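You operate a simulated robot arm through the tools that you are given. There is no shell and no other tool.

You are at the controls of a simulated robot arm. One attempt, no reset.

JOB
The right filter pot leaks: stop the pump, shut its valve and wipe the oil off the shelf.
Fine: use the white cloth and put it back; leave the other pot alone. What is to be rubbed or washed off counts as gone when no trace of it is left.

It is judged by the outcome, as a careful person would: the job done as asked, and still so three seconds after it is handed in. It fails if anything else is knocked over, pushed out of place, dropped, spilled or broken. Flat cloth is picked up by pressing the open fingertips on it (5 to 10 N) and closing them slowly along it; thin cloth reads only 2 to 8 mm in the jaws.

ROBOT AND FRAMES
A 6-joint arm with a two-finger parallel gripper, fixed in place. Base frame: the origin is at the foot of the arm, x ahead of it, y to its left, z up; the work surface is at about z = 700. Readings come in mm, rad, newtons and seconds.
Its first joint turns from -2.897 to 2.897 rad. Payload 3.91 kg.
The tool frame sits at the grasp point between the pads (the TCP): z along the fingers, y along the line on which they close. The tips reach 30 mm beyond it. The gripper opens to 110 mm. The fingers are 20 mm wide and 10 mm thick; the gripper's body (48 by 112 mm) begins 55 mm behind the TCP.
Orientation is that of the tool frame in the base frame, as a unit quaternion [x, y, z, w]. With the fingers straight down and closing along the base's y, the tool's x points along the base's -x, its y along +y and its z along -z.

CONTROLS
- The arm moves only by the tool servo_tool. Its argument "steps" is a list that holds one entry, the list of rows, each a list of 7 numbers: the turn, a rotation vector about the tool's x, y, z in rad, then the shift along the tool's x, y, z in mm, then the closure in counts, from 0 (fully open) to 255 (shut). In form: [[[ax, ay, az, x, y, z, grip], ...]]. A call has 1 to 20 rows; each row is the pose to reach, as a shift and turn from the pose commanded when the call began, along the tool's axes at that moment. Rows are played at 5 a second. More than 50 mm and 0.15 rad between two rows, or a gripper value outside its range, and nothing of the call is played. A pose out of reach is approached as far as the arm can. The call stops where the force on the tool passes 40 N (or 10 N more than at its start, if that is more) or the arm is blocked; 0.2 s more then pass. The fingers move at their own pace (about 108 mm/s each) and stop on an object; they squeeze with about 23 N. The grip force told is the motor's: it shows also when the fingers shut on nothing. Time passes only in rows, and 0.2 s behind the last, so rows that repeat a pose let the fingers close. The reply holds the time, the measured pose of the TCP, the force on the tool along the base axes, the opening and the grip force, in the units named above and with some noise, with the torque about the TCP (base axes, N m) and any sound that the robot's microphone picked up.
- Cameras (640 x 400 px; columns grow to the right, rows downward): "scene" is fixed at [220.2, -650.2, 1435.3]; the picture's right is [0.54, -0.84, 0.00], its down [-0.39, -0.25, -0.89] and it looks along [0.75, 0.48, -0.46] (base axes); focal length 309 px, centre (320, 200). "wrist" rides on the gripper at [72, 17, -103] in the tool frame; the picture's right is [-0.23, 0.97, 0.00], its down [-0.76, -0.18, -0.62] and it looks along [-0.61, -0.14, 0.78] (tool axes); focal length 222 px, centre (320, 200). There is no depth. A picture from a camera that has moved, and an enlarged one, comes with that camera's place and axes in the base frame and with its lens.
- get_image(camera): a new picture of that camera. It takes no simulated time.
- close_up(camera, box): a new picture of the part [left, top, right, bottom] of that camera's present view, enlarged. It takes no simulated time.
- sign_off(): hands the job in; it is judged then, once.

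Places have to be worked out from the pictures, the camera data and where the tool is seen. Open the gripper and draw the arm clear of the work before you hand the job in, unless the task says otherwise.

The tools are called after "Request:" as a command line: name --argument value ..., lists and objects as JSON in quotes. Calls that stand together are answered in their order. servo_tool: Moves the arm, as the interface text tells. Its arguments: {"type":"object","properties":{"steps":{"type":"array"}},"required":["steps"]} The other tools are called the same way: get_image (camera) takes a picture; close_up (camera, box) takes an enlarged picture of a part of a camera's view; sign_off () hands the job in.

At the start:

```text
t: 0.0
tcp_pos: [722.5, -6.0, 1132.1]
tcp_rot: [0.0, 1.0, 0.0, 0.002]
wrist_force: [0.4, 0.1, 0.1]
torque: [0.02, 0.03, 0.0]
width: 110.0
grasp_force: 0.1
```

scene: 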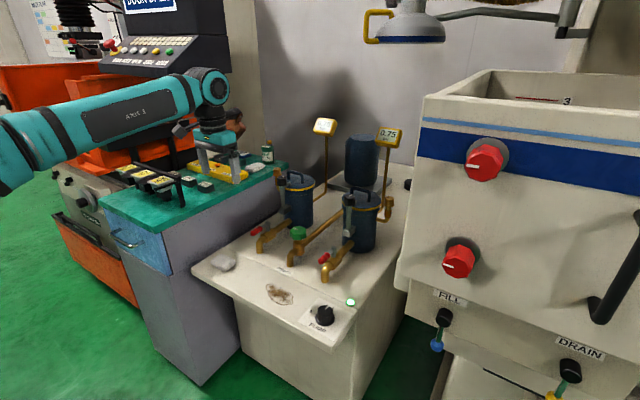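
wrist: 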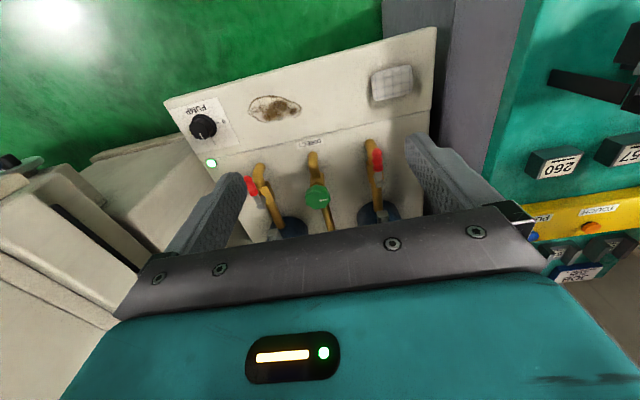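

I start by taking enlarged views of the shelf, knob, valves and cloth to work out where they are.

Request:
close_up --camera "scene" --box '[180, 210, 400, 350]'

Request:
close_up --camera "scene" --box '[230, 100, 430, 290]'

Request:
close_up --camera "wrist" --box '[150, 20, 450, 250]'

```text
2.86 times, centred on (290, 280) of scene
camera zoom: at [220.2, -650.2, 1435.3], right [0.54, -0.84, 0.0], down [-0.39, -0.25, -0.89], along [0.75, 0.48, -0.46], focal length 883 px, centre (406, -29)
```

zoom: 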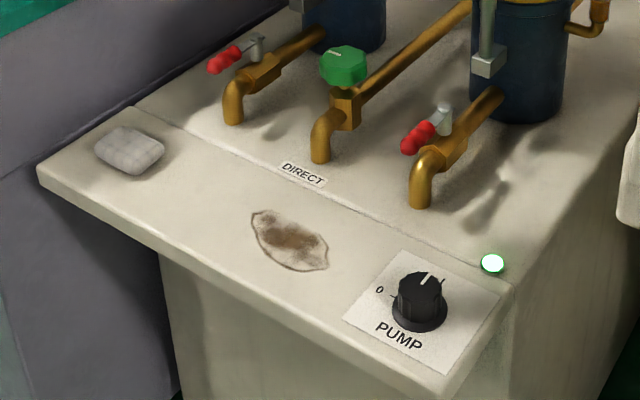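

```text
2.11 times, centred on (330, 195) of scene
camera zoom: at [220.2, -650.2, 1435.3], right [0.54, -0.84, 0.0], down [-0.39, -0.25, -0.89], along [0.75, 0.48, -0.46], focal length 650 px, centre (299, 210)
```

zoom: 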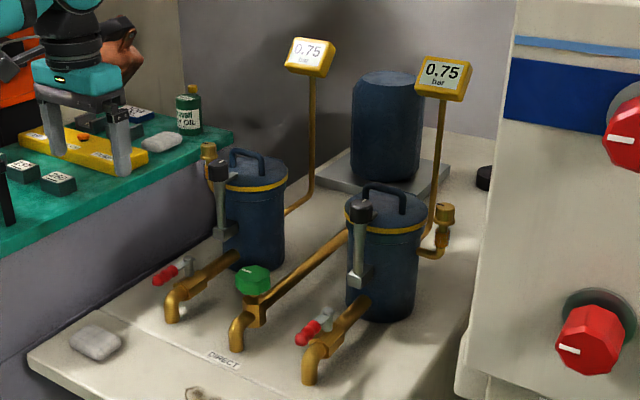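

```text
1.74 times, centred on (300, 135) of wrist
camera zoom: at [649.1, 11.6, 1236.1], right [0.23, 0.97, 0.0], down [0.76, -0.18, 0.62], along [0.61, -0.14, -0.78], focal length 386 px, centre (355, 313)
```

zoom: 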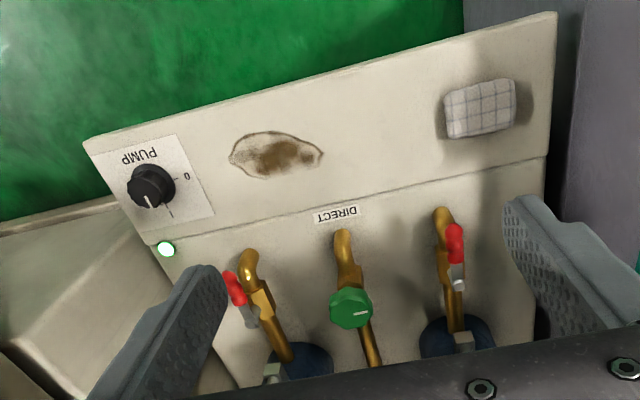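

The shelf seems to be at about z = 700, its front edge near x = 707, with the knob near (776, -311). I look at finer detail of the knob, the valves and the pots.

Request:
close_up --camera "scene" --box '[290, 280, 370, 340]'

Request:
close_up --camera "scene" --box '[310, 180, 400, 290]'

Request:
close_up --camera "wrist" --box '[160, 80, 260, 180]'

Request:
close_up --camera "scene" --box '[180, 110, 300, 200]'

```text
6.67 times, centred on (330, 310) of scene
camera zoom: at [220.2, -650.2, 1435.3], right [0.54, -0.84, 0.0], down [-0.39, -0.25, -0.89], along [0.75, 0.48, -0.46], focal length 2059 px, centre (253, -533)
```

zoom: 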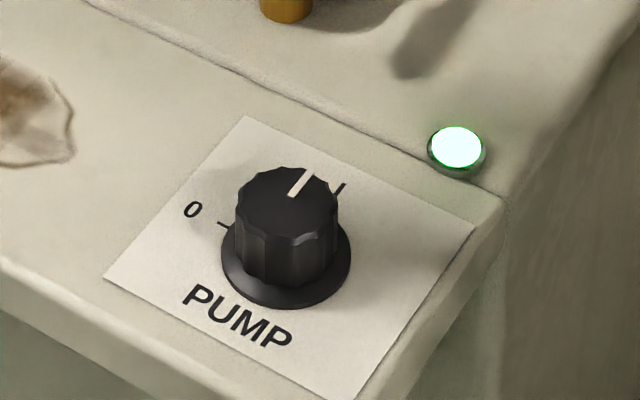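

```text
3.64 times, centred on (355, 235) of scene
camera zoom: at [220.2, -650.2, 1435.3], right [0.54, -0.84, 0.0], down [-0.39, -0.25, -0.89], along [0.75, 0.48, -0.46], focal length 1123 px, centre (193, 73)
```

zoom: 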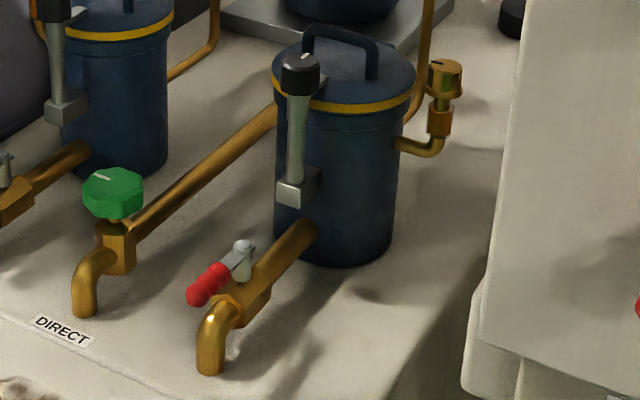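

```text
4.00 times, centred on (210, 130) of wrist
camera zoom: at [649.1, 11.6, 1236.1], right [0.23, 0.97, 0.0], down [0.76, -0.18, 0.62], along [0.61, -0.14, -0.78], focal length 888 px, centre (760, 480)
```

zoom: 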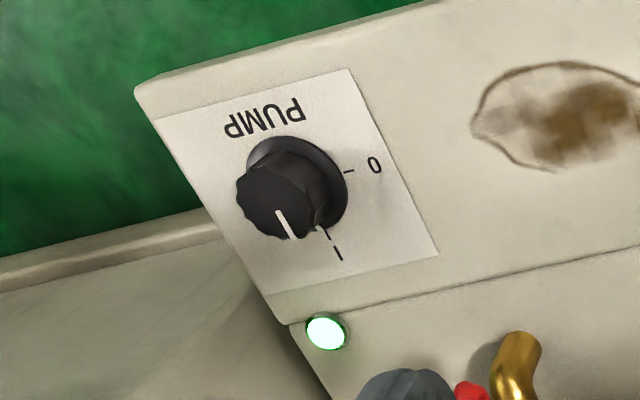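

```text
4.44 times, centred on (240, 155) of scene
camera zoom: at [220.2, -650.2, 1435.3], right [0.54, -0.84, 0.0], down [-0.39, -0.25, -0.89], along [0.75, 0.48, -0.46], focal length 1373 px, centre (676, 400)
```

zoom: 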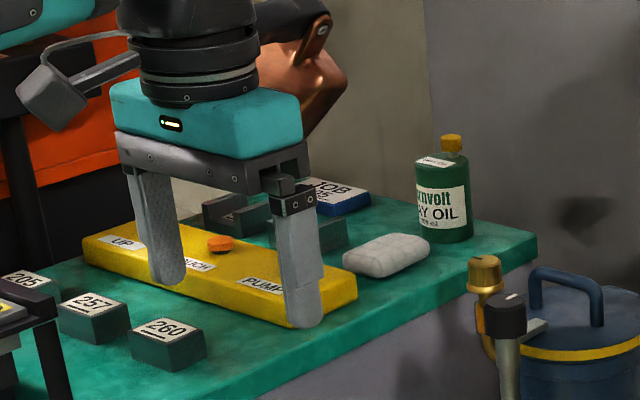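

Two pads of cloth are visible: one on the shelf's left end and one on the green bench; I compare their colours close up.

Request:
close_up --camera "scene" --box '[200, 240, 250, 280]'

Request:
close_up --camera "scene" --box '[245, 150, 295, 190]'

Request:
close_up --camera "wrist" --box '[350, 40, 450, 120]'

Request:
close_up --camera "wrist" --box '[480, 120, 640, 290]'

```text
10.00 times, centred on (225, 260) of scene
camera zoom: at [220.2, -650.2, 1435.3], right [0.54, -0.84, 0.0], down [-0.39, -0.25, -0.89], along [0.75, 0.48, -0.46], focal length 3089 px, centre (1270, -400)
```

zoom: 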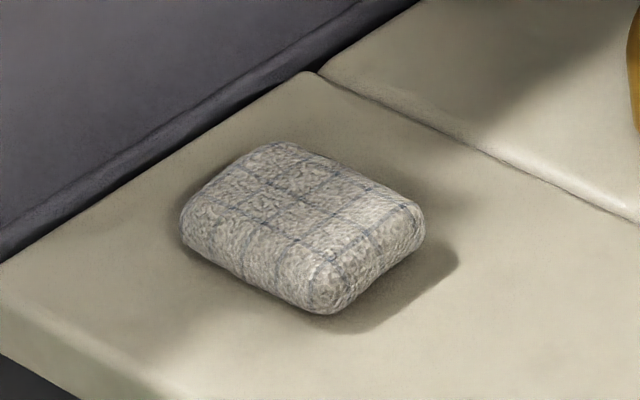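

```text
10.00 times, centred on (270, 170) of scene
camera zoom: at [220.2, -650.2, 1435.3], right [0.54, -0.84, 0.0], down [-0.39, -0.25, -0.89], along [0.75, 0.48, -0.46], focal length 3089 px, centre (820, 500)
```

zoom: 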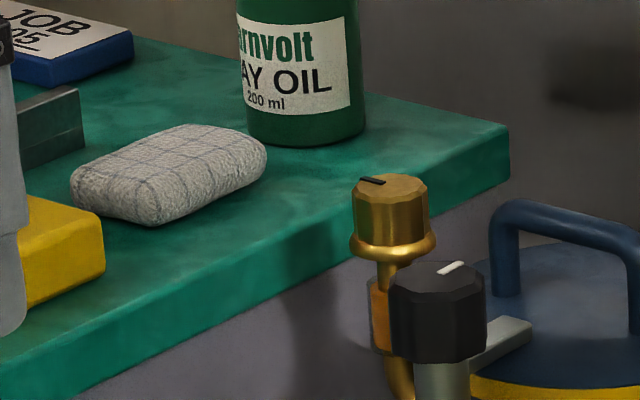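

```text
5.00 times, centred on (400, 80) of wrist
camera zoom: at [649.1, 11.6, 1236.1], right [0.23, 0.97, 0.0], down [0.76, -0.18, 0.62], along [0.61, -0.14, -0.78], focal length 1111 px, centre (-80, 800)
```

zoom: 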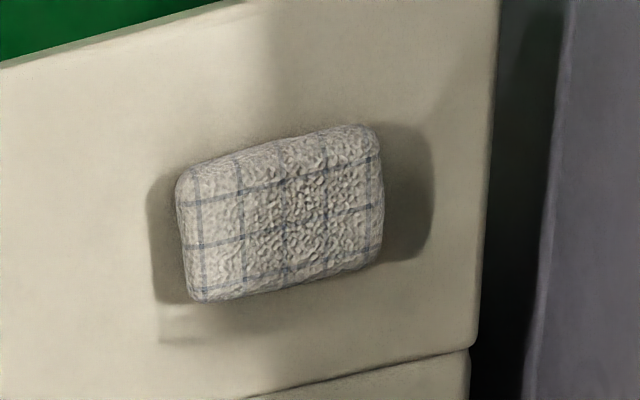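

```text
2.35 times, centred on (560, 205) of wrist
camera zoom: at [649.1, 11.6, 1236.1], right [0.23, 0.97, 0.0], down [0.76, -0.18, 0.62], along [0.61, -0.14, -0.78], focal length 523 px, centre (-245, 188)
```

zoom: 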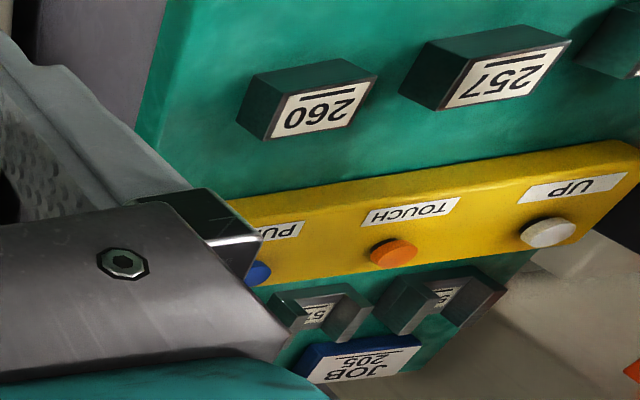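

Both pads look whitish; the one on the bench works out at about (1190, 330), beyond the arm's reach, so the shelf cloth is the working one. The knob sits at about (774, -312), the "0" mark towards +y and the "I" towards +x; I move above the right part of the shelf for a better look at the valves and the surroundings.

Request:
servo_tool --steps '[[[0, 0, 0, 20, -40, 0, 0], [0, 0, 0, 40, -80, 0, 0], [0, 0, 0, 60, -120, 0, 0], [0, 0, 0, 80, -160, 0, 0], [0, 0, 0, 100, -200, 0, 0], [0, 0, 0, 120, -240, 0, 0]]]'

Request:
get_image --camera "wrist"

Request:
get_image --camera "scene"

```text
t: 1.4
tcp_pos: [601.7, -246.0, 1132.2]
tcp_rot: [-0.001, 1.0, 0.001, 0.002]
wrist_force: [-0.2, 0.6, 0.4]
torque: [0.01, -0.01, 0.0]
width: 110.1
grasp_force: 0.1
```

```text
taken
camera wrist: at [528.8, -228.1, 1235.7], right [0.23, 0.97, 0.0], down [0.76, -0.18, 0.62], along [0.61, -0.14, -0.78], focal length 222 px, centre (320, 200)
```

wrist: 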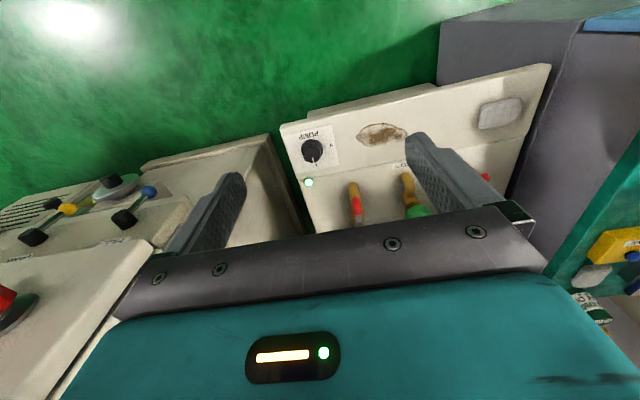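

```text
taken
```

scene: 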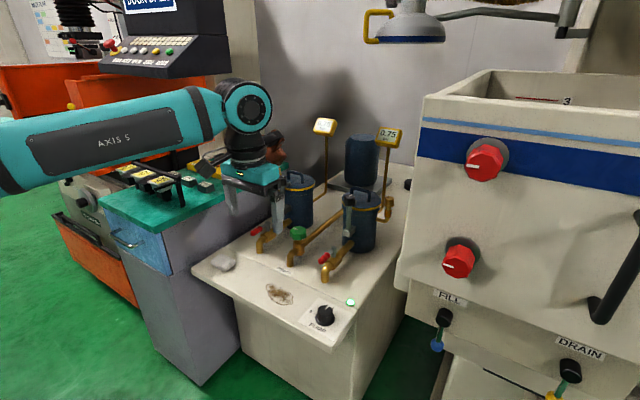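

The knob and surroundings are clear; the right machine's side lies at y ≈ -530, well away. I take enlarged wrist views of the knob, the valves and the cloths from here.

Request:
close_up --camera "wrist" --box '[280, 100, 360, 200]'

Request:
close_up --camera "wrist" --box '[330, 150, 510, 250]'

Request:
close_up --camera "wrist" --box '[540, 220, 640, 340]'

Request:
close_up --camera "wrist" --box '[350, 70, 550, 170]'

```text
4.00 times, centred on (320, 150) of wrist
camera zoom: at [528.8, -228.1, 1235.7], right [0.23, 0.97, 0.0], down [0.76, -0.18, 0.62], along [0.61, -0.14, -0.78], focal length 888 px, centre (320, 400)
```

zoom: 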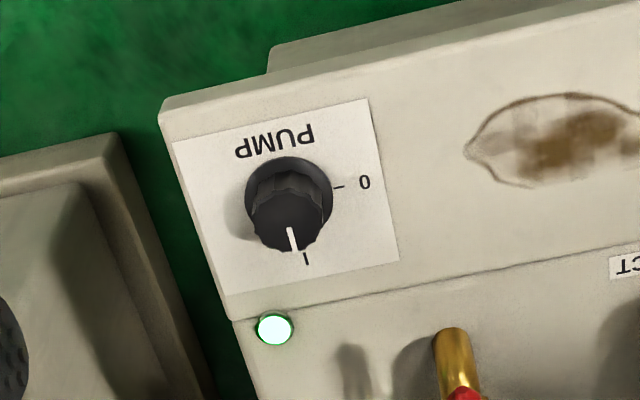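

```text
3.56 times, centred on (420, 200) of wrist
camera zoom: at [528.8, -228.1, 1235.7], right [0.23, 0.97, 0.0], down [0.76, -0.18, 0.62], along [0.61, -0.14, -0.78], focal length 790 px, centre (-36, 200)
```

zoom: 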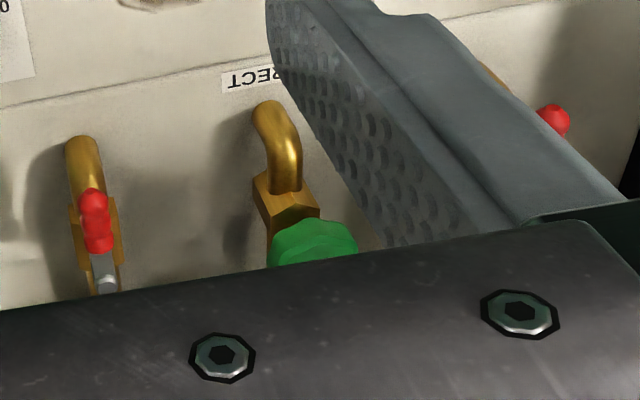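

```text
3.33 times, centred on (590, 280) of wrist
camera zoom: at [528.8, -228.1, 1235.7], right [0.23, 0.97, 0.0], down [0.76, -0.18, 0.62], along [0.61, -0.14, -0.78], focal length 740 px, centre (-580, -67)
```

zoom: 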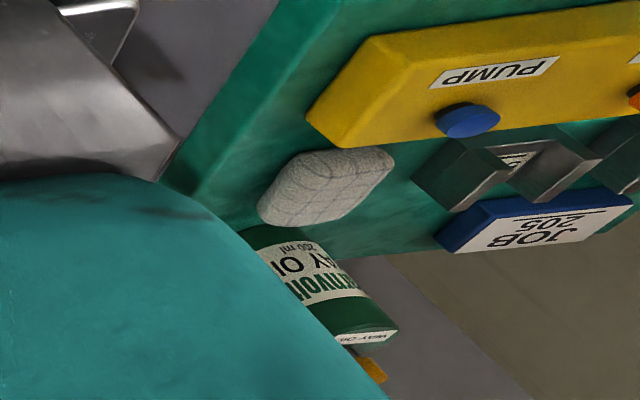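

```text
3.20 times, centred on (450, 120) of wrist
camera zoom: at [528.8, -228.1, 1235.7], right [0.23, 0.97, 0.0], down [0.76, -0.18, 0.62], along [0.61, -0.14, -0.78], focal length 711 px, centre (-96, 456)
```

zoom: 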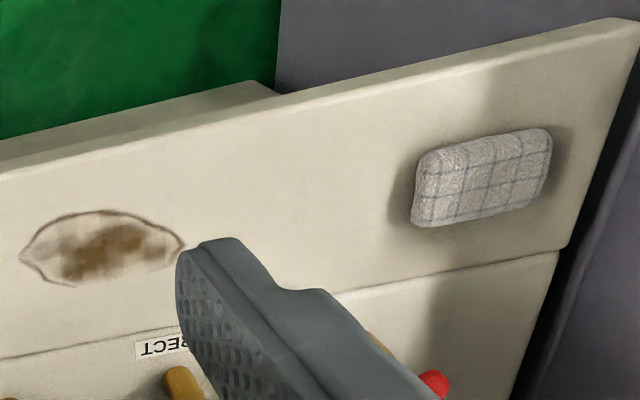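

The indicator points at "I" and the lamp is lit, so the pump is running; the shelf cloth is white with a light blue check. I put the knob at (775, -309) and move to hover above it at z ≈ 850.

Request:
servo_tool --steps '[[[0, 0, 0, -22, -8, 35, 0], [0, 0, 0, -44, -16, 70, 0], [0, 0, 0, -66, -24, 105, 0], [0, 0, 0, -88, -32, 140, 0], [0, 0, 0, -110, -40, 176, 0], [0, 0, 0, -132, -48, 212, 0], [0, 0, 0, -154, -56, 248, 0], [0, 0, 0, -173, -63, 282, 0], [0, 0, 0, -173, -63, 282, 0]]]'

Request:
get_image --camera "wrist"

Request:
close_up --camera "scene" --box '[250, 180, 410, 350]'

```text
t: 3.4
tcp_pos: [776.0, -311.1, 849.6]
tcp_rot: [0.001, 1.0, -0.001, 0.001]
wrist_force: [0.2, -0.6, 0.4]
torque: [0.03, -0.01, 0.02]
width: 110.0
grasp_force: 0.1
```

```text
taken
camera wrist: at [702.8, -293.1, 953.8], right [0.23, 0.97, 0.0], down [0.76, -0.18, 0.62], along [0.61, -0.14, -0.78], focal length 222 px, centre (320, 200)
```

wrist: 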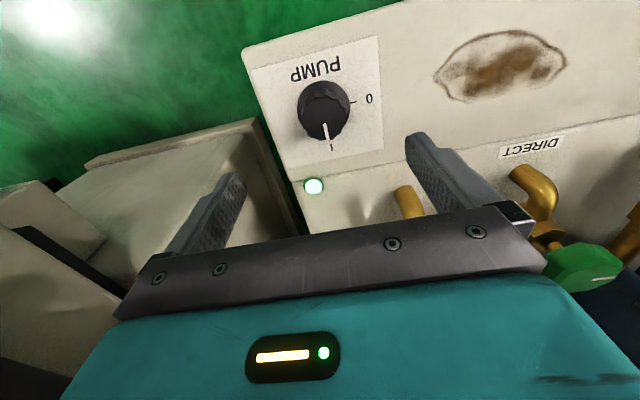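

```text
2.35 times, centred on (330, 265) of scene
camera zoom: at [220.2, -650.2, 1435.3], right [0.54, -0.84, 0.0], down [-0.39, -0.25, -0.89], along [0.75, 0.48, -0.46], focal length 727 px, centre (296, 47)
```

zoom: 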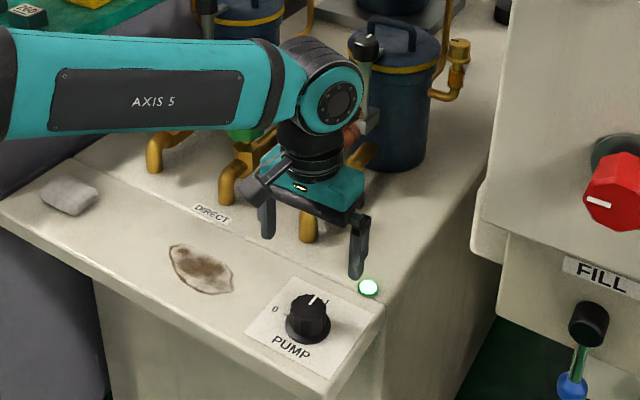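

The knob shows clearly below the fingers; an enlarged view lets me measure its centre more exactly.

Request:
close_up --camera "wrist" --box '[270, 50, 390, 180]'

```text
3.08 times, centred on (330, 115) of wrist
camera zoom: at [702.8, -293.1, 953.8], right [0.23, 0.97, 0.0], down [0.76, -0.18, 0.62], along [0.61, -0.14, -0.78], focal length 684 px, centre (289, 462)
```

zoom: 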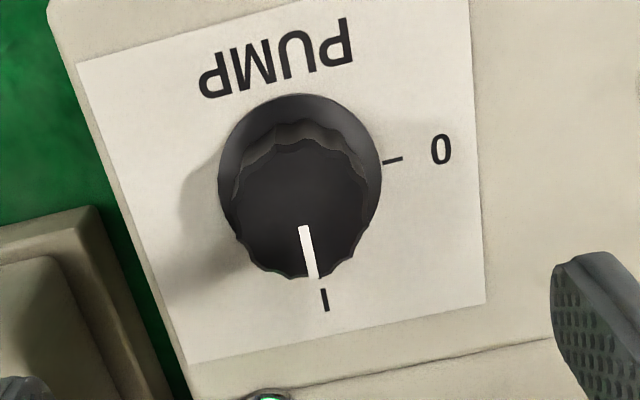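

The wrist view puts the knob's axis at about (774, -306), its top at z ≈ 738. I shift 4 mm to +y and go down so that the tips come to about z = 714, just above the knob's flange, still open.

Request:
servo_tool --steps '[[[0, 0, 0, 1, 4, 0, 0], [0, 0, 0, 1, 4, 30, 0], [0, 0, 0, 1, 4, 60, 0], [0, 0, 0, 1, 4, 85, 0], [0, 0, 0, 1, 4, 105, 0], [0, 0, 0, 1, 4, 105, 0]]]'

Request:
get_image --camera "wrist"

Request:
close_up --camera "scene" --box '[280, 250, 370, 340]'

```text
t: 4.8
tcp_pos: [772.6, -304.1, 744.0]
tcp_rot: [0.001, 1.0, 0.0, 0.0]
wrist_force: [0.7, -0.2, -0.2]
torque: [-0.04, 0.03, -0.03]
width: 109.9
grasp_force: 0.0
```

```text
taken
camera wrist: at [701.1, -287.7, 849.1], right [0.23, 0.97, 0.0], down [0.76, -0.18, 0.62], along [0.61, -0.14, -0.78], focal length 222 px, centre (320, 200)
```

wrist: 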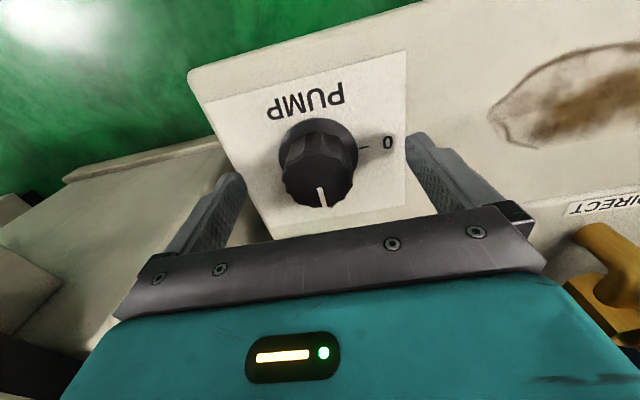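

```text
4.44 times, centred on (325, 295) of scene
camera zoom: at [220.2, -650.2, 1435.3], right [0.54, -0.84, 0.0], down [-0.39, -0.25, -0.89], along [0.75, 0.48, -0.46], focal length 1373 px, centre (298, -222)
```

zoom: 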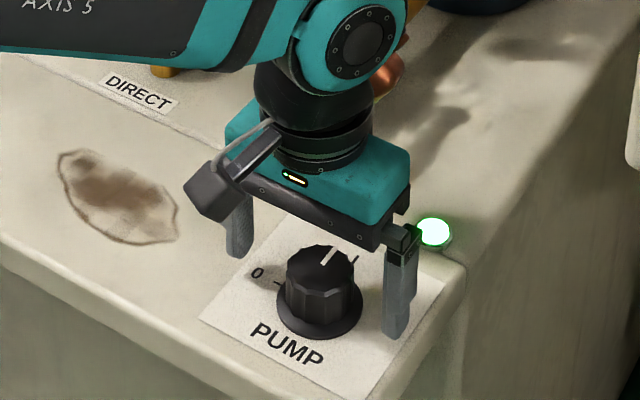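

The knob's top is centred on the TCP in the wrist picture. I close the fingers on it.

Request:
servo_tool --steps '[[[0, 0, 0, 0, 0, 0, 255], [0, 0, 0, 0, 0, 0, 255], [0, 0, 0, 0, 0, 0, 255], [0, 0, 0, 0, 0, 0, 255], [0, 0, 0, 0, 0, 0, 255]]]'

Request:
get_image --camera "wrist"

```text
t: 6.1
tcp_pos: [772.6, -307.1, 744.8]
tcp_rot: [0.0, 1.0, -0.002, 0.002]
wrist_force: [-4.5, -42.0, -5.2]
torque: [-0.86, 0.56, -0.12]
width: 43.5
grasp_force: 44.6
stopped in row 5: the force on the tool passed its limit at 42 N (the readings are from after the stop); the commanded pose is now the measured one
```

```text
taken
camera wrist: at [701.0, -289.1, 849.0], right [0.23, 0.97, 0.0], down [0.76, -0.18, 0.62], along [0.61, -0.14, -0.78], focal length 222 px, centre (320, 200)
```

wrist: 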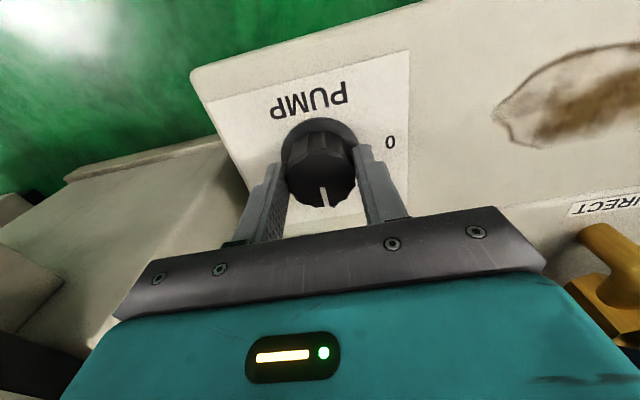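

The knob is gripped (43.5 mm), but with a side force of -42 N, so its axis lies a little further to -y. I ease the tool to -y in small steps.

Request:
servo_tool --steps '[[[0, 0, 0, 0, -1, 0, 255], [0, 0, 0, 0, -1, 0, 255]]]'

```text
t: 6.8
tcp_pos: [773.2, -307.0, 745.8]
tcp_rot: [-0.001, 1.0, -0.001, -0.001]
wrist_force: [-8.2, -36.4, -3.3]
torque: [-0.79, 1.24, -0.09]
width: 43.8
grasp_force: 45.4
stopped in row 2: the force on the tool passed its limit at 53 N (the readings are from after the stop); the commanded pose is now the measured one
```

I check the steady force with a hold and no motion.

Request:
servo_tool --steps '[[[0, 0, 0, 0, 0, 0, 255]]]'

Request:
get_image --camera "wrist"

```text
t: 7.2
tcp_pos: [774.3, -307.1, 746.0]
tcp_rot: [0.0, 1.0, -0.001, 0.0]
wrist_force: [-9.1, -42.8, -2.6]
torque: [-0.83, 1.38, -0.15]
width: 43.8
grasp_force: 45.0
```

```text
taken
camera wrist: at [701.2, -289.3, 849.1], right [0.23, 0.97, 0.0], down [0.76, -0.18, 0.62], along [0.61, -0.14, -0.78], focal length 222 px, centre (320, 200)
```

wrist: 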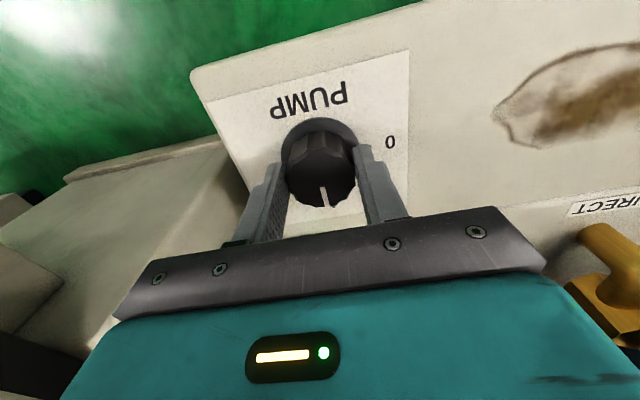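

The side force stays at -43 N. I look closely at which pad is touching before deciding how to recentre.

Request:
close_up --camera "wrist" --box '[260, 100, 420, 220]'

Request:
close_up --camera "scene" --box '[290, 270, 360, 330]'

```text
3.33 times, centred on (340, 160) of wrist
camera zoom: at [701.2, -289.3, 849.1], right [0.23, 0.97, 0.0], down [0.76, -0.18, 0.62], along [0.61, -0.14, -0.78], focal length 740 px, centre (253, 333)
```

zoom: 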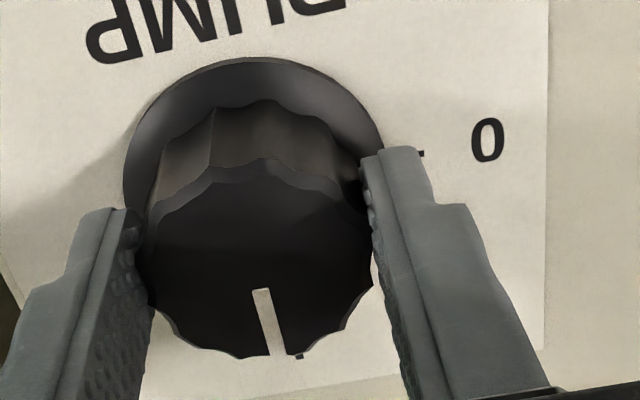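

```text
6.67 times, centred on (325, 300) of scene
camera zoom: at [220.2, -650.2, 1435.3], right [0.54, -0.84, 0.0], down [-0.39, -0.25, -0.89], along [0.75, 0.48, -0.46], focal length 2059 px, centre (287, -467)
```

zoom: 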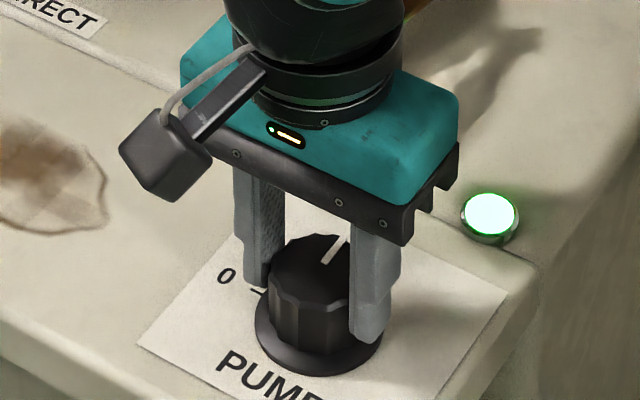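

Both pads look near contact, so the offset is small. I open to about 60 mm, shift 1.5 mm to -y, and read the free pose before gripping again.

Request:
servo_tool --steps '[[[0, 0, 0, 0, 0, 0, 116], [0, 0, 0, 0, 0, 0, 116], [0, 0, 0, 0, -1.5, 0, 116], [0, 0, 0, 0, -1.5, 0, 116]]]'

Request:
close_up --camera "wrist" --box '[260, 100, 420, 220]'

```text
t: 8.2
tcp_pos: [773.7, -305.6, 745.2]
tcp_rot: [-0.001, 1.0, -0.001, 0.0]
wrist_force: [-0.9, 0.5, 0.1]
torque: [0.02, -0.01, 0.02]
width: 60.0
grasp_force: 0.0
```

```text
3.33 times, centred on (340, 160) of wrist
camera zoom: at [701.9, -288.5, 849.3], right [0.23, 0.97, 0.0], down [0.76, -0.17, 0.62], along [0.61, -0.14, -0.78], focal length 740 px, centre (253, 333)
```

zoom: 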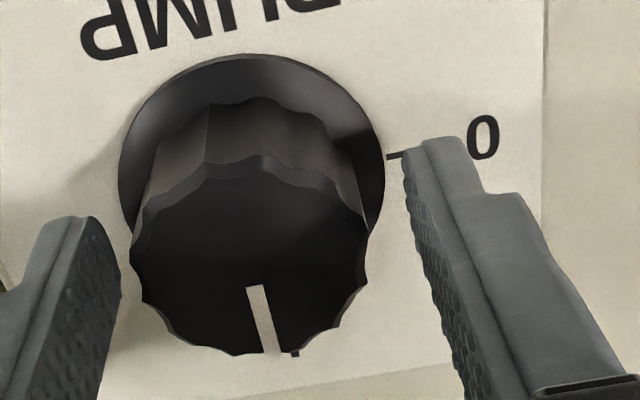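

Free pose is y ≈ -305.5 and the gap on the -y side is visibly smaller, so the knob's axis lies 2–3 mm further to -y. I shift -2.5 mm and close again.

Request:
servo_tool --steps '[[[0, 0, 0, 0, -2.5, 0, 116], [0, 0, 0, 0, -2.5, 0, 116], [0, 0, 0, 0, -2.5, 0, 255], [0, 0, 0, 0, -2.5, 0, 255], [0, 0, 0, 0, -2.5, 0, 255]]]'

Request:
close_up --camera "wrist" --box '[260, 100, 420, 220]'

```text
t: 9.4
tcp_pos: [772.8, -307.5, 746.1]
tcp_rot: [-0.001, 1.0, -0.001, 0.0]
wrist_force: [-5.3, 18.9, -2.2]
torque: [1.16, 0.51, 0.06]
width: 43.5
grasp_force: 45.1
```

```text
3.33 times, centred on (340, 160) of wrist
camera zoom: at [702.0, -289.6, 849.3], right [0.22, 0.97, 0.0], down [0.76, -0.17, 0.62], along [0.61, -0.14, -0.78], focal length 740 px, centre (253, 333)
```

zoom: 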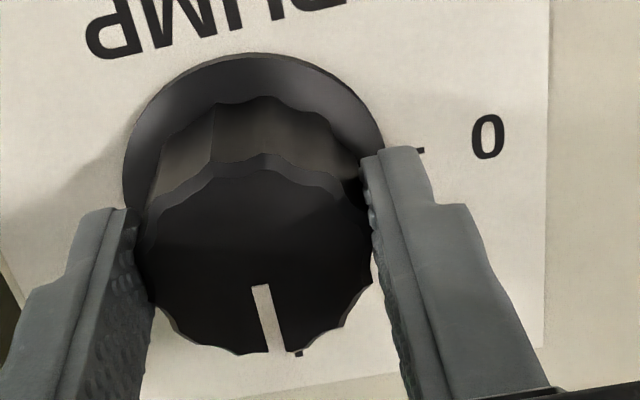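

Force is now +19 N with the command slightly past centre; the axis is near y = -307. I shift back 1 mm and begin turning anticlockwise seen from above (negative about tool z), a first 0.4 rad.

Request:
servo_tool --steps '[[[0, 0, 0, 0.3, 1.1, 0, 255], [0, 0, -0.1, 0.3, 1.1, 0, 255], [0, 0, -0.2, 0.3, 1.1, 0, 255], [0, 0, -0.3, 0.3, 1.1, 0, 255], [0, 0, -0.4, 0.3, 1.1, 0, 255]]]'

Request:
get_image --camera "wrist"

```text
t: 10.6
tcp_pos: [774.7, -310.0, 746.4]
tcp_rot: [-0.199, 0.98, -0.002, 0.001]
wrist_force: [10.8, 7.2, -7.4]
torque: [0.91, -1.05, -0.04]
width: 43.5
grasp_force: 45.4
```

```text
taken
camera wrist: at [701.2, -319.8, 849.3], right [-0.17, 0.99, 0.0], down [0.77, 0.14, 0.62], along [0.61, 0.11, -0.78], focal length 222 px, centre (320, 200)
```

wrist: 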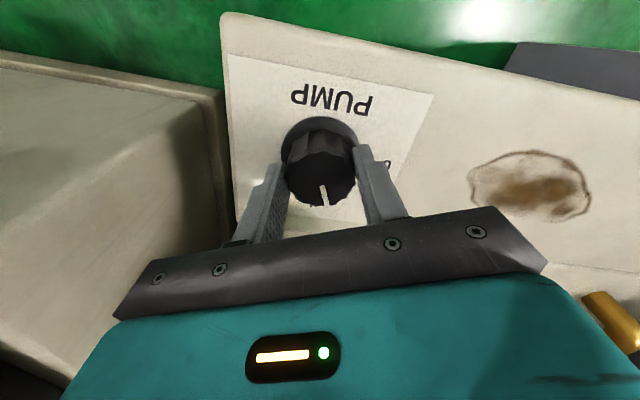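

The knob turns with the gripper and forces are small. I carry on with the remaining ~1.17 rad.

Request:
servo_tool --steps '[[[0, 0, -0.13, 0, 0, 0, 255], [0, 0, -0.26, 0, 0, 0, 255], [0, 0, -0.39, 0, 0, 0, 255], [0, 0, -0.52, 0, 0, 0, 255], [0, 0, -0.65, 0, 0, 0, 255], [0, 0, -0.78, 0, 0, 0, 255], [0, 0, -0.91, 0, 0, 0, 255], [0, 0, -1.04, 0, 0, 0, 255], [0, 0, -1.17, 0, 0, 0, 255]]]'

Request:
get_image --camera "wrist"

Request:
close_up --camera "scene" --box '[280, 250, 370, 340]'

```text
t: 11.9
tcp_pos: [775.5, -309.5, 744.9]
tcp_rot: [-0.531, 0.848, -0.003, 0.001]
wrist_force: [18.9, -9.1, -7.3]
torque: [0.16, 0.26, -0.03]
width: 43.5
grasp_force: 45.3
stopped in row 6: the force on the tool passed its limit at 41 N (the readings are from after the stop); the commanded pose is now the measured one
```

```text
taken
camera wrist: at [728.2, -365.6, 849.5], right [-0.78, 0.63, -0.01], down [0.49, 0.61, 0.62], along [0.4, 0.48, -0.78], focal length 222 px, centre (320, 200)
```

wrist: 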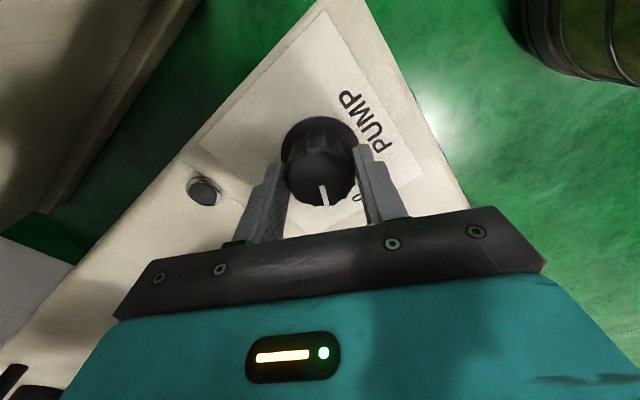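

```text
4.44 times, centred on (325, 295) of scene
camera zoom: at [220.2, -650.2, 1435.3], right [0.54, -0.84, 0.0], down [-0.39, -0.25, -0.89], along [0.75, 0.48, -0.46], focal length 1373 px, centre (298, -222)
```

zoom: 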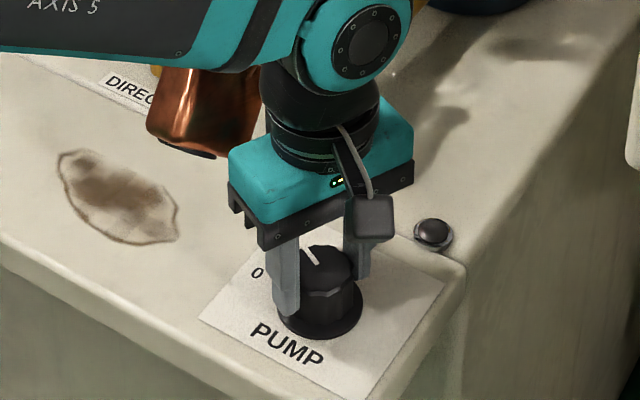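

The lamp has gone out; the knob has turned 64° of the 90°. I relieve the side force (about 1 mm along the closing line) and finish the turn to the "0" mark.

Request:
servo_tool --steps '[[[0, 0, 0, 0, -1.1, 0, 255], [0, 0, -0.11, 0, -1.1, 0, 255], [0, 0, -0.22, 0, -1.1, 0, 255], [0, 0, -0.33, 0, -1.1, 0, 255], [0, 0, -0.44, 0, -1.1, 0, 255]]]'

Request:
get_image --camera "wrist"

Request:
close_up --camera "scene" --box '[280, 250, 370, 340]'

```text
t: 13.2
tcp_pos: [776.3, -308.7, 746.3]
tcp_rot: [-0.704, 0.711, -0.003, 0.0]
wrist_force: [18.8, -10.9, -13.4]
torque: [0.29, -0.24, -0.05]
width: 43.9
grasp_force: 45.2
```

```text
taken
camera wrist: at [758.4, -380.4, 849.7], right [-0.97, 0.24, 0.0], down [0.18, 0.76, 0.62], along [0.15, 0.6, -0.78], focal length 222 px, centre (320, 200)
```

wrist: 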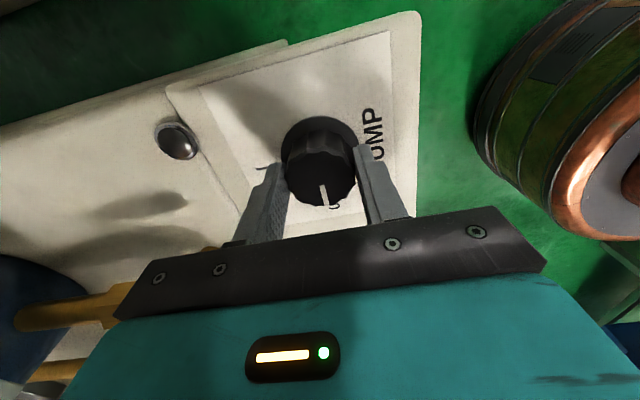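

```text
4.44 times, centred on (325, 295) of scene
camera zoom: at [220.2, -650.2, 1435.3], right [0.54, -0.84, 0.0], down [-0.39, -0.25, -0.89], along [0.75, 0.48, -0.46], focal length 1373 px, centre (298, -222)
```

zoom: 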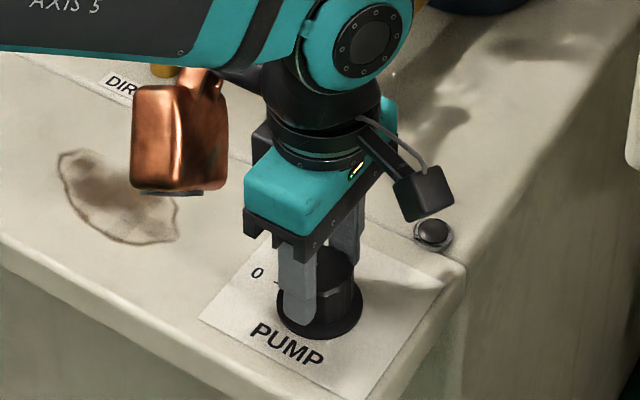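

The pump knob is at "0" and the lamp is dark. I notice a copper-coloured body by the wrist and want to see what it is before I move on.

Request:
close_up --camera "scene" --box '[260, 210, 390, 340]'

Request:
get_image --camera "scene"

Request:
close_up --camera "wrist" --box '[240, 90, 420, 220]'

```text
3.08 times, centred on (325, 275) of scene
camera zoom: at [220.2, -650.2, 1435.3], right [0.54, -0.84, 0.0], down [-0.39, -0.25, -0.89], along [0.75, 0.48, -0.46], focal length 950 px, centre (305, -31)
```

zoom: 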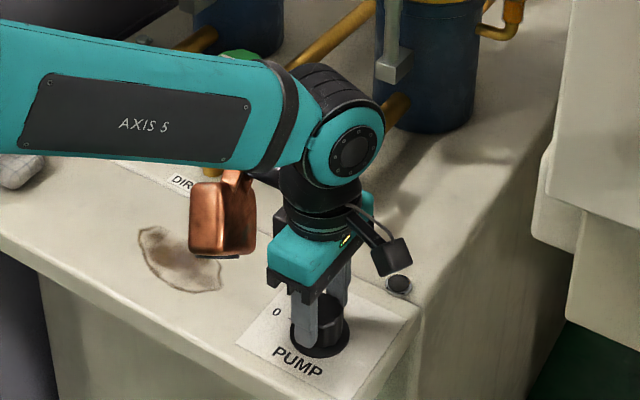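

```text
taken
```

scene: 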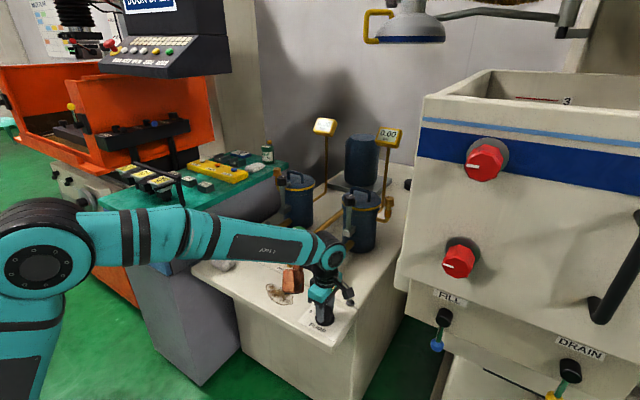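

```text
3.08 times, centred on (330, 155) of wrist
camera zoom: at [758.4, -380.4, 849.7], right [-0.97, 0.24, 0.0], down [0.18, 0.76, 0.62], along [0.15, 0.6, -0.78], focal length 684 px, centre (289, 338)
```

zoom: 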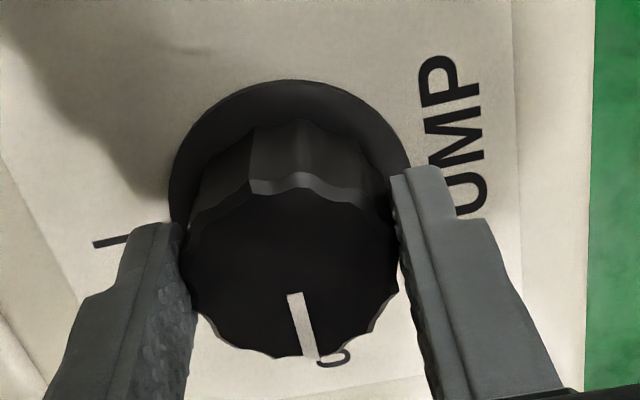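

The gauge on the right pot reads 0.00. I open the fingers and rise straight up, then check the knob's position.

Request:
servo_tool --steps '[[[0, 0, 0, 0, 0, 0, 60], [0, 0, 0, 0, 0, 0, 0], [0, 0, 0, 0, 0, 0, 0], [0, 0, 0, 0, 0, -40, 0], [0, 0, 0, 0, 0, -80, 0], [0, 0, 0, 0, 0, -120, 0], [0, 0, 0, 0, 0, -160, 0], [0, 0, 0, 0, 0, -200, 0]]]'

Request:
get_image --camera "wrist"

Request:
close_up --camera "scene" --box '[230, 110, 430, 350]'

```text
t: 14.9
tcp_pos: [775.0, -307.8, 946.2]
tcp_rot: [-0.703, 0.711, -0.002, -0.001]
wrist_force: [0.3, 0.1, -1.6]
torque: [0.0, -0.01, 0.04]
width: 110.1
grasp_force: 0.1
```

```text
taken
camera wrist: at [756.8, -379.4, 1049.6], right [-0.97, 0.24, 0.0], down [0.19, 0.76, 0.62], along [0.15, 0.6, -0.78], focal length 222 px, centre (320, 200)
```

wrist: 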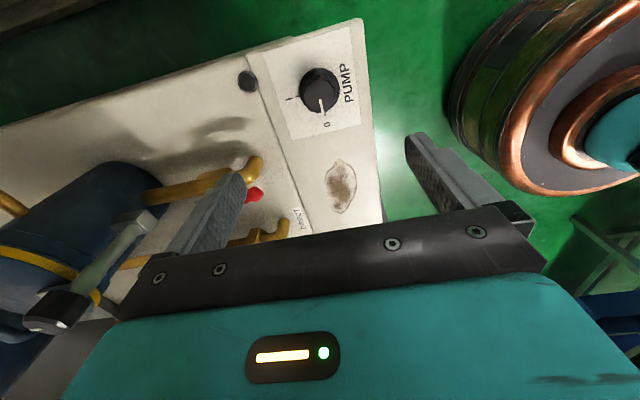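

```text
1.67 times, centred on (330, 230) of scene
camera zoom: at [220.2, -650.2, 1435.3], right [0.54, -0.84, 0.0], down [-0.39, -0.25, -0.89], along [0.75, 0.48, -0.46], focal length 515 px, centre (303, 150)
```

zoom: 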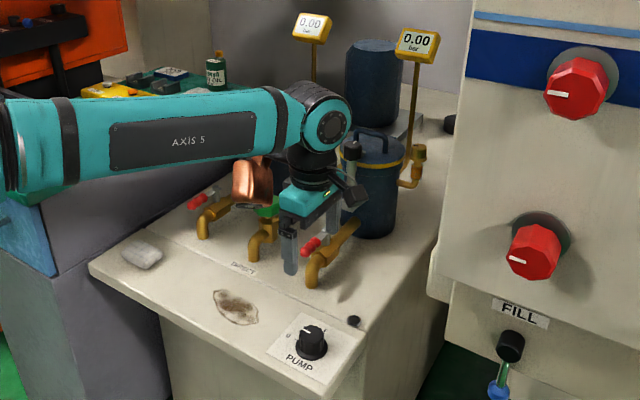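

Both gauges read 0.00 and the knob points to "0". Now the valve: I enlarge the wrist view of the right pot's tap and red lever.

Request:
close_up --camera "wrist" --box '[130, 130, 310, 270]'

Request:
close_up --camera "scene" --box '[300, 160, 420, 290]'

Request:
close_up --camera "wrist" --box '[270, 40, 400, 240]'

```text
2.86 times, centred on (220, 200) of wrist
camera zoom: at [756.8, -379.4, 1049.6], right [-0.97, 0.24, 0.0], down [0.19, 0.76, 0.62], along [0.15, 0.6, -0.78], focal length 635 px, centre (606, 200)
```

zoom: 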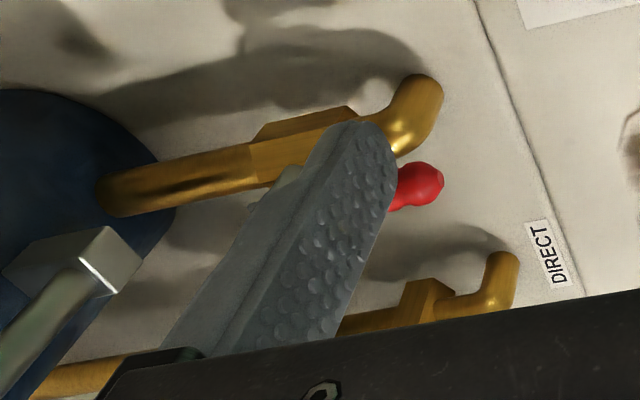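

```text
3.08 times, centred on (360, 225) of scene
camera zoom: at [220.2, -650.2, 1435.3], right [0.54, -0.84, 0.0], down [-0.39, -0.25, -0.89], along [0.75, 0.48, -0.46], focal length 950 px, centre (197, 123)
```

zoom: 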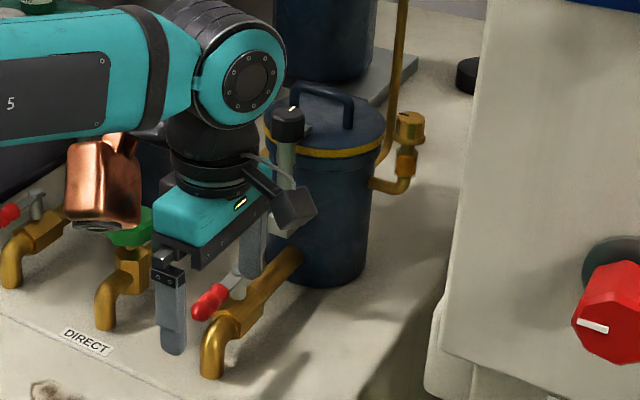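

```text
2.00 times, centred on (335, 140) of wrist
camera zoom: at [756.8, -379.4, 1049.6], right [-0.97, 0.24, 0.0], down [0.19, 0.76, 0.62], along [0.15, 0.6, -0.78], focal length 444 px, centre (290, 320)
```

zoom: 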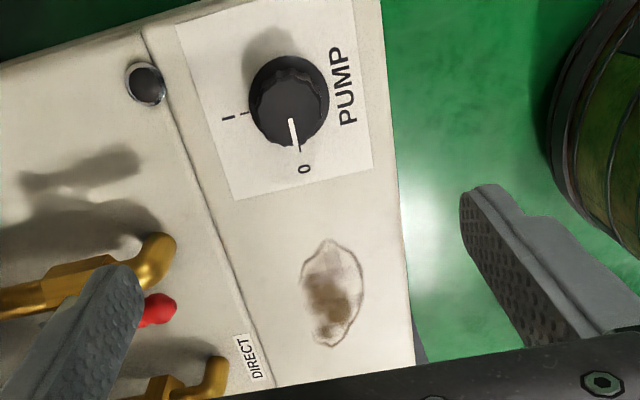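

The knob's indicator is on "0". I turn the tool back to its first orientation while moving to about (800, -235, 1000), to look at the right pot's valve between the open fingers.

Request:
servo_tool --steps '[[[0, 0, 0.13, -6, -2, -5, 0], [0, 0, 0.26, -12, -4, -10, 0], [0, 0, 0.39, -18, -6, -15, 0], [0, 0, 0.52, -24, -8, -20, 0], [0, 0, 0.65, -30, -10, -25, 0], [0, 0, 0.78, -36, -12, -30, 0], [0, 0, 0.91, -42, -14, -35, 0], [0, 0, 1.04, -48, -16, -40, 0], [0, 0, 1.17, -54, -18, -45, 0], [0, 0, 1.3, -60, -20, -50, 0], [0, 0, 1.43, -66, -22, -54, 0], [0, 0, 1.56, -73, -25, -54, 0], [0, 0, 1.56, -73, -25, -54, 0]]]'

Request:
get_image --camera "wrist"

```text
t: 17.8
tcp_pos: [799.6, -234.8, 1000.4]
tcp_rot: [0.003, 1.0, -0.002, 0.002]
wrist_force: [-0.5, -0.5, -0.5]
torque: [0.03, 0.02, -0.01]
width: 110.3
grasp_force: 0.0
```

```text
taken
camera wrist: at [728.1, -216.7, 1103.5], right [0.23, 0.97, 0.0], down [0.76, -0.18, 0.63], along [0.61, -0.15, -0.78], focal length 222 px, centre (320, 200)
```

wrist: 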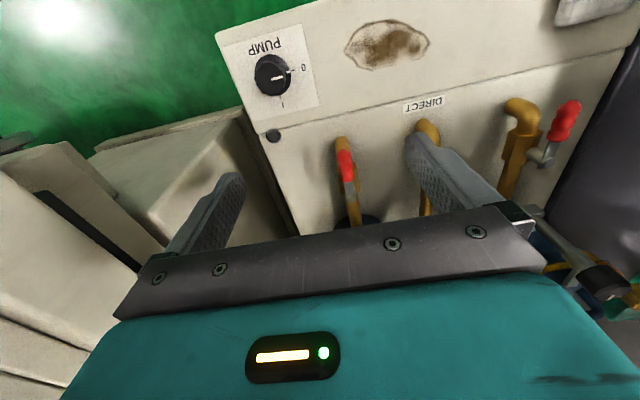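

The right valve is in view between the fingers; I enlarge it.

Request:
close_up --camera "wrist" --box '[290, 110, 410, 240]'

Request:
close_up --camera "wrist" --box '[480, 80, 620, 220]'

Request:
close_up --camera "scene" --box '[280, 180, 420, 300]'

```text
3.08 times, centred on (350, 175) of wrist
camera zoom: at [728.1, -216.7, 1103.5], right [0.23, 0.97, 0.0], down [0.76, -0.18, 0.63], along [0.61, -0.15, -0.78], focal length 684 px, centre (228, 277)
```

zoom: 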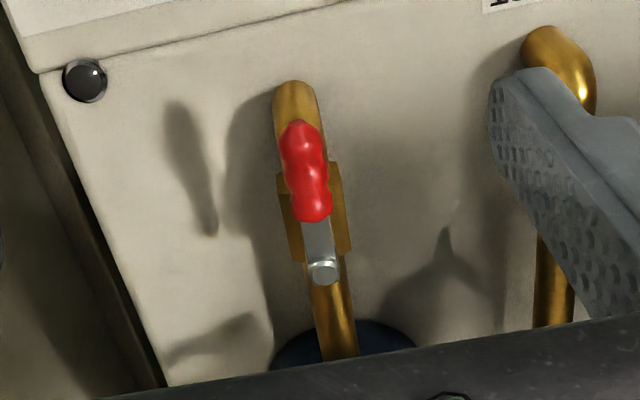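

```text
2.86 times, centred on (550, 150) of wrist
camera zoom: at [728.1, -216.7, 1103.5], right [0.23, 0.97, 0.0], down [0.76, -0.18, 0.63], along [0.61, -0.15, -0.78], focal length 635 px, centre (-337, 343)
```

zoom: 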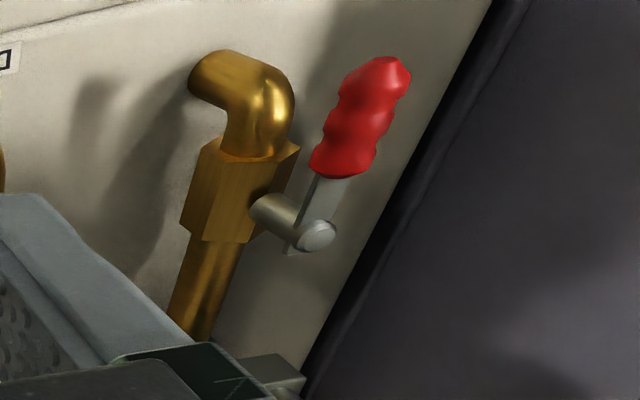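

```text
3.33 times, centred on (350, 240) of scene
camera zoom: at [220.2, -650.2, 1435.3], right [0.54, -0.84, 0.0], down [-0.39, -0.25, -0.89], along [0.75, 0.48, -0.46], focal length 1030 px, centre (220, 67)
```

zoom: 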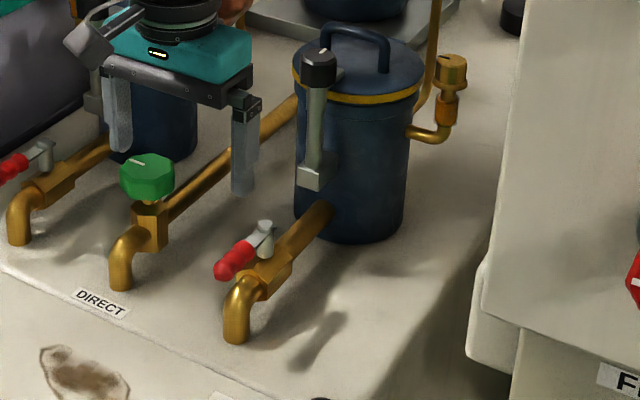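

From two views the valve stem's top is at about (975, -221, 799), and the red lever points towards -x along the pipe (open), its end at about (889, -219, 791). I move above the lever's end at z ≈ 880 with the jaws half open, to look again.

Request:
servo_tool --steps '[[[0, 0, 0, -25, 4, 0, 0], [0, 0, 0, -50, 8, 20, 0], [0, 0, 0, -75, 12, 50, 0], [0, 0, 0, -100, 16, 85, 0], [0, 0, 0, -100, 16, 120, 0], [0, 0, 0, -100, 16, 120, 0]]]'

Request:
get_image --camera "wrist"

Request:
close_up --camera "scene" --box '[280, 160, 420, 300]'

```text
t: 19.1
tcp_pos: [901.0, -220.1, 881.9]
tcp_rot: [0.001, 1.0, -0.002, 0.001]
wrist_force: [-0.2, 0.2, 0.9]
torque: [0.0, 0.0, 0.02]
width: 110.0
grasp_force: 0.1
```

```text
taken
camera wrist: at [828.3, -201.6, 984.1], right [0.23, 0.97, 0.0], down [0.76, -0.18, 0.63], along [0.61, -0.15, -0.78], focal length 222 px, centre (320, 200)
```

wrist: 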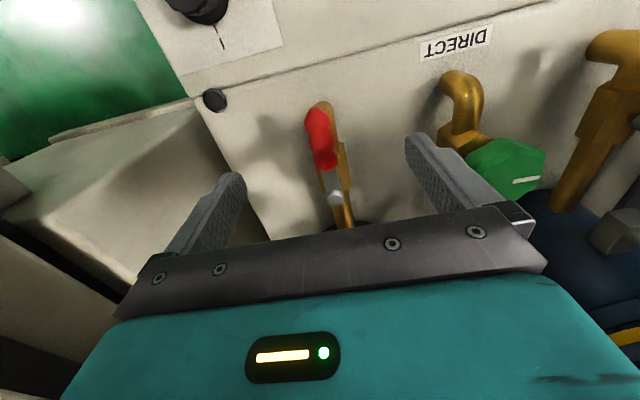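

```text
2.86 times, centred on (350, 230) of scene
camera zoom: at [220.2, -650.2, 1435.3], right [0.54, -0.84, 0.0], down [-0.39, -0.25, -0.89], along [0.75, 0.48, -0.46], focal length 883 px, centre (234, 114)
```

zoom: 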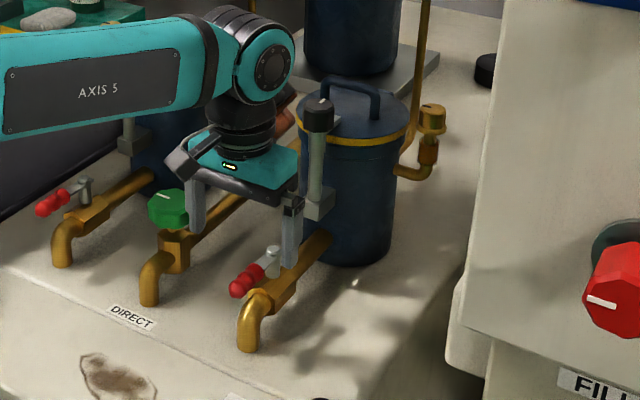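

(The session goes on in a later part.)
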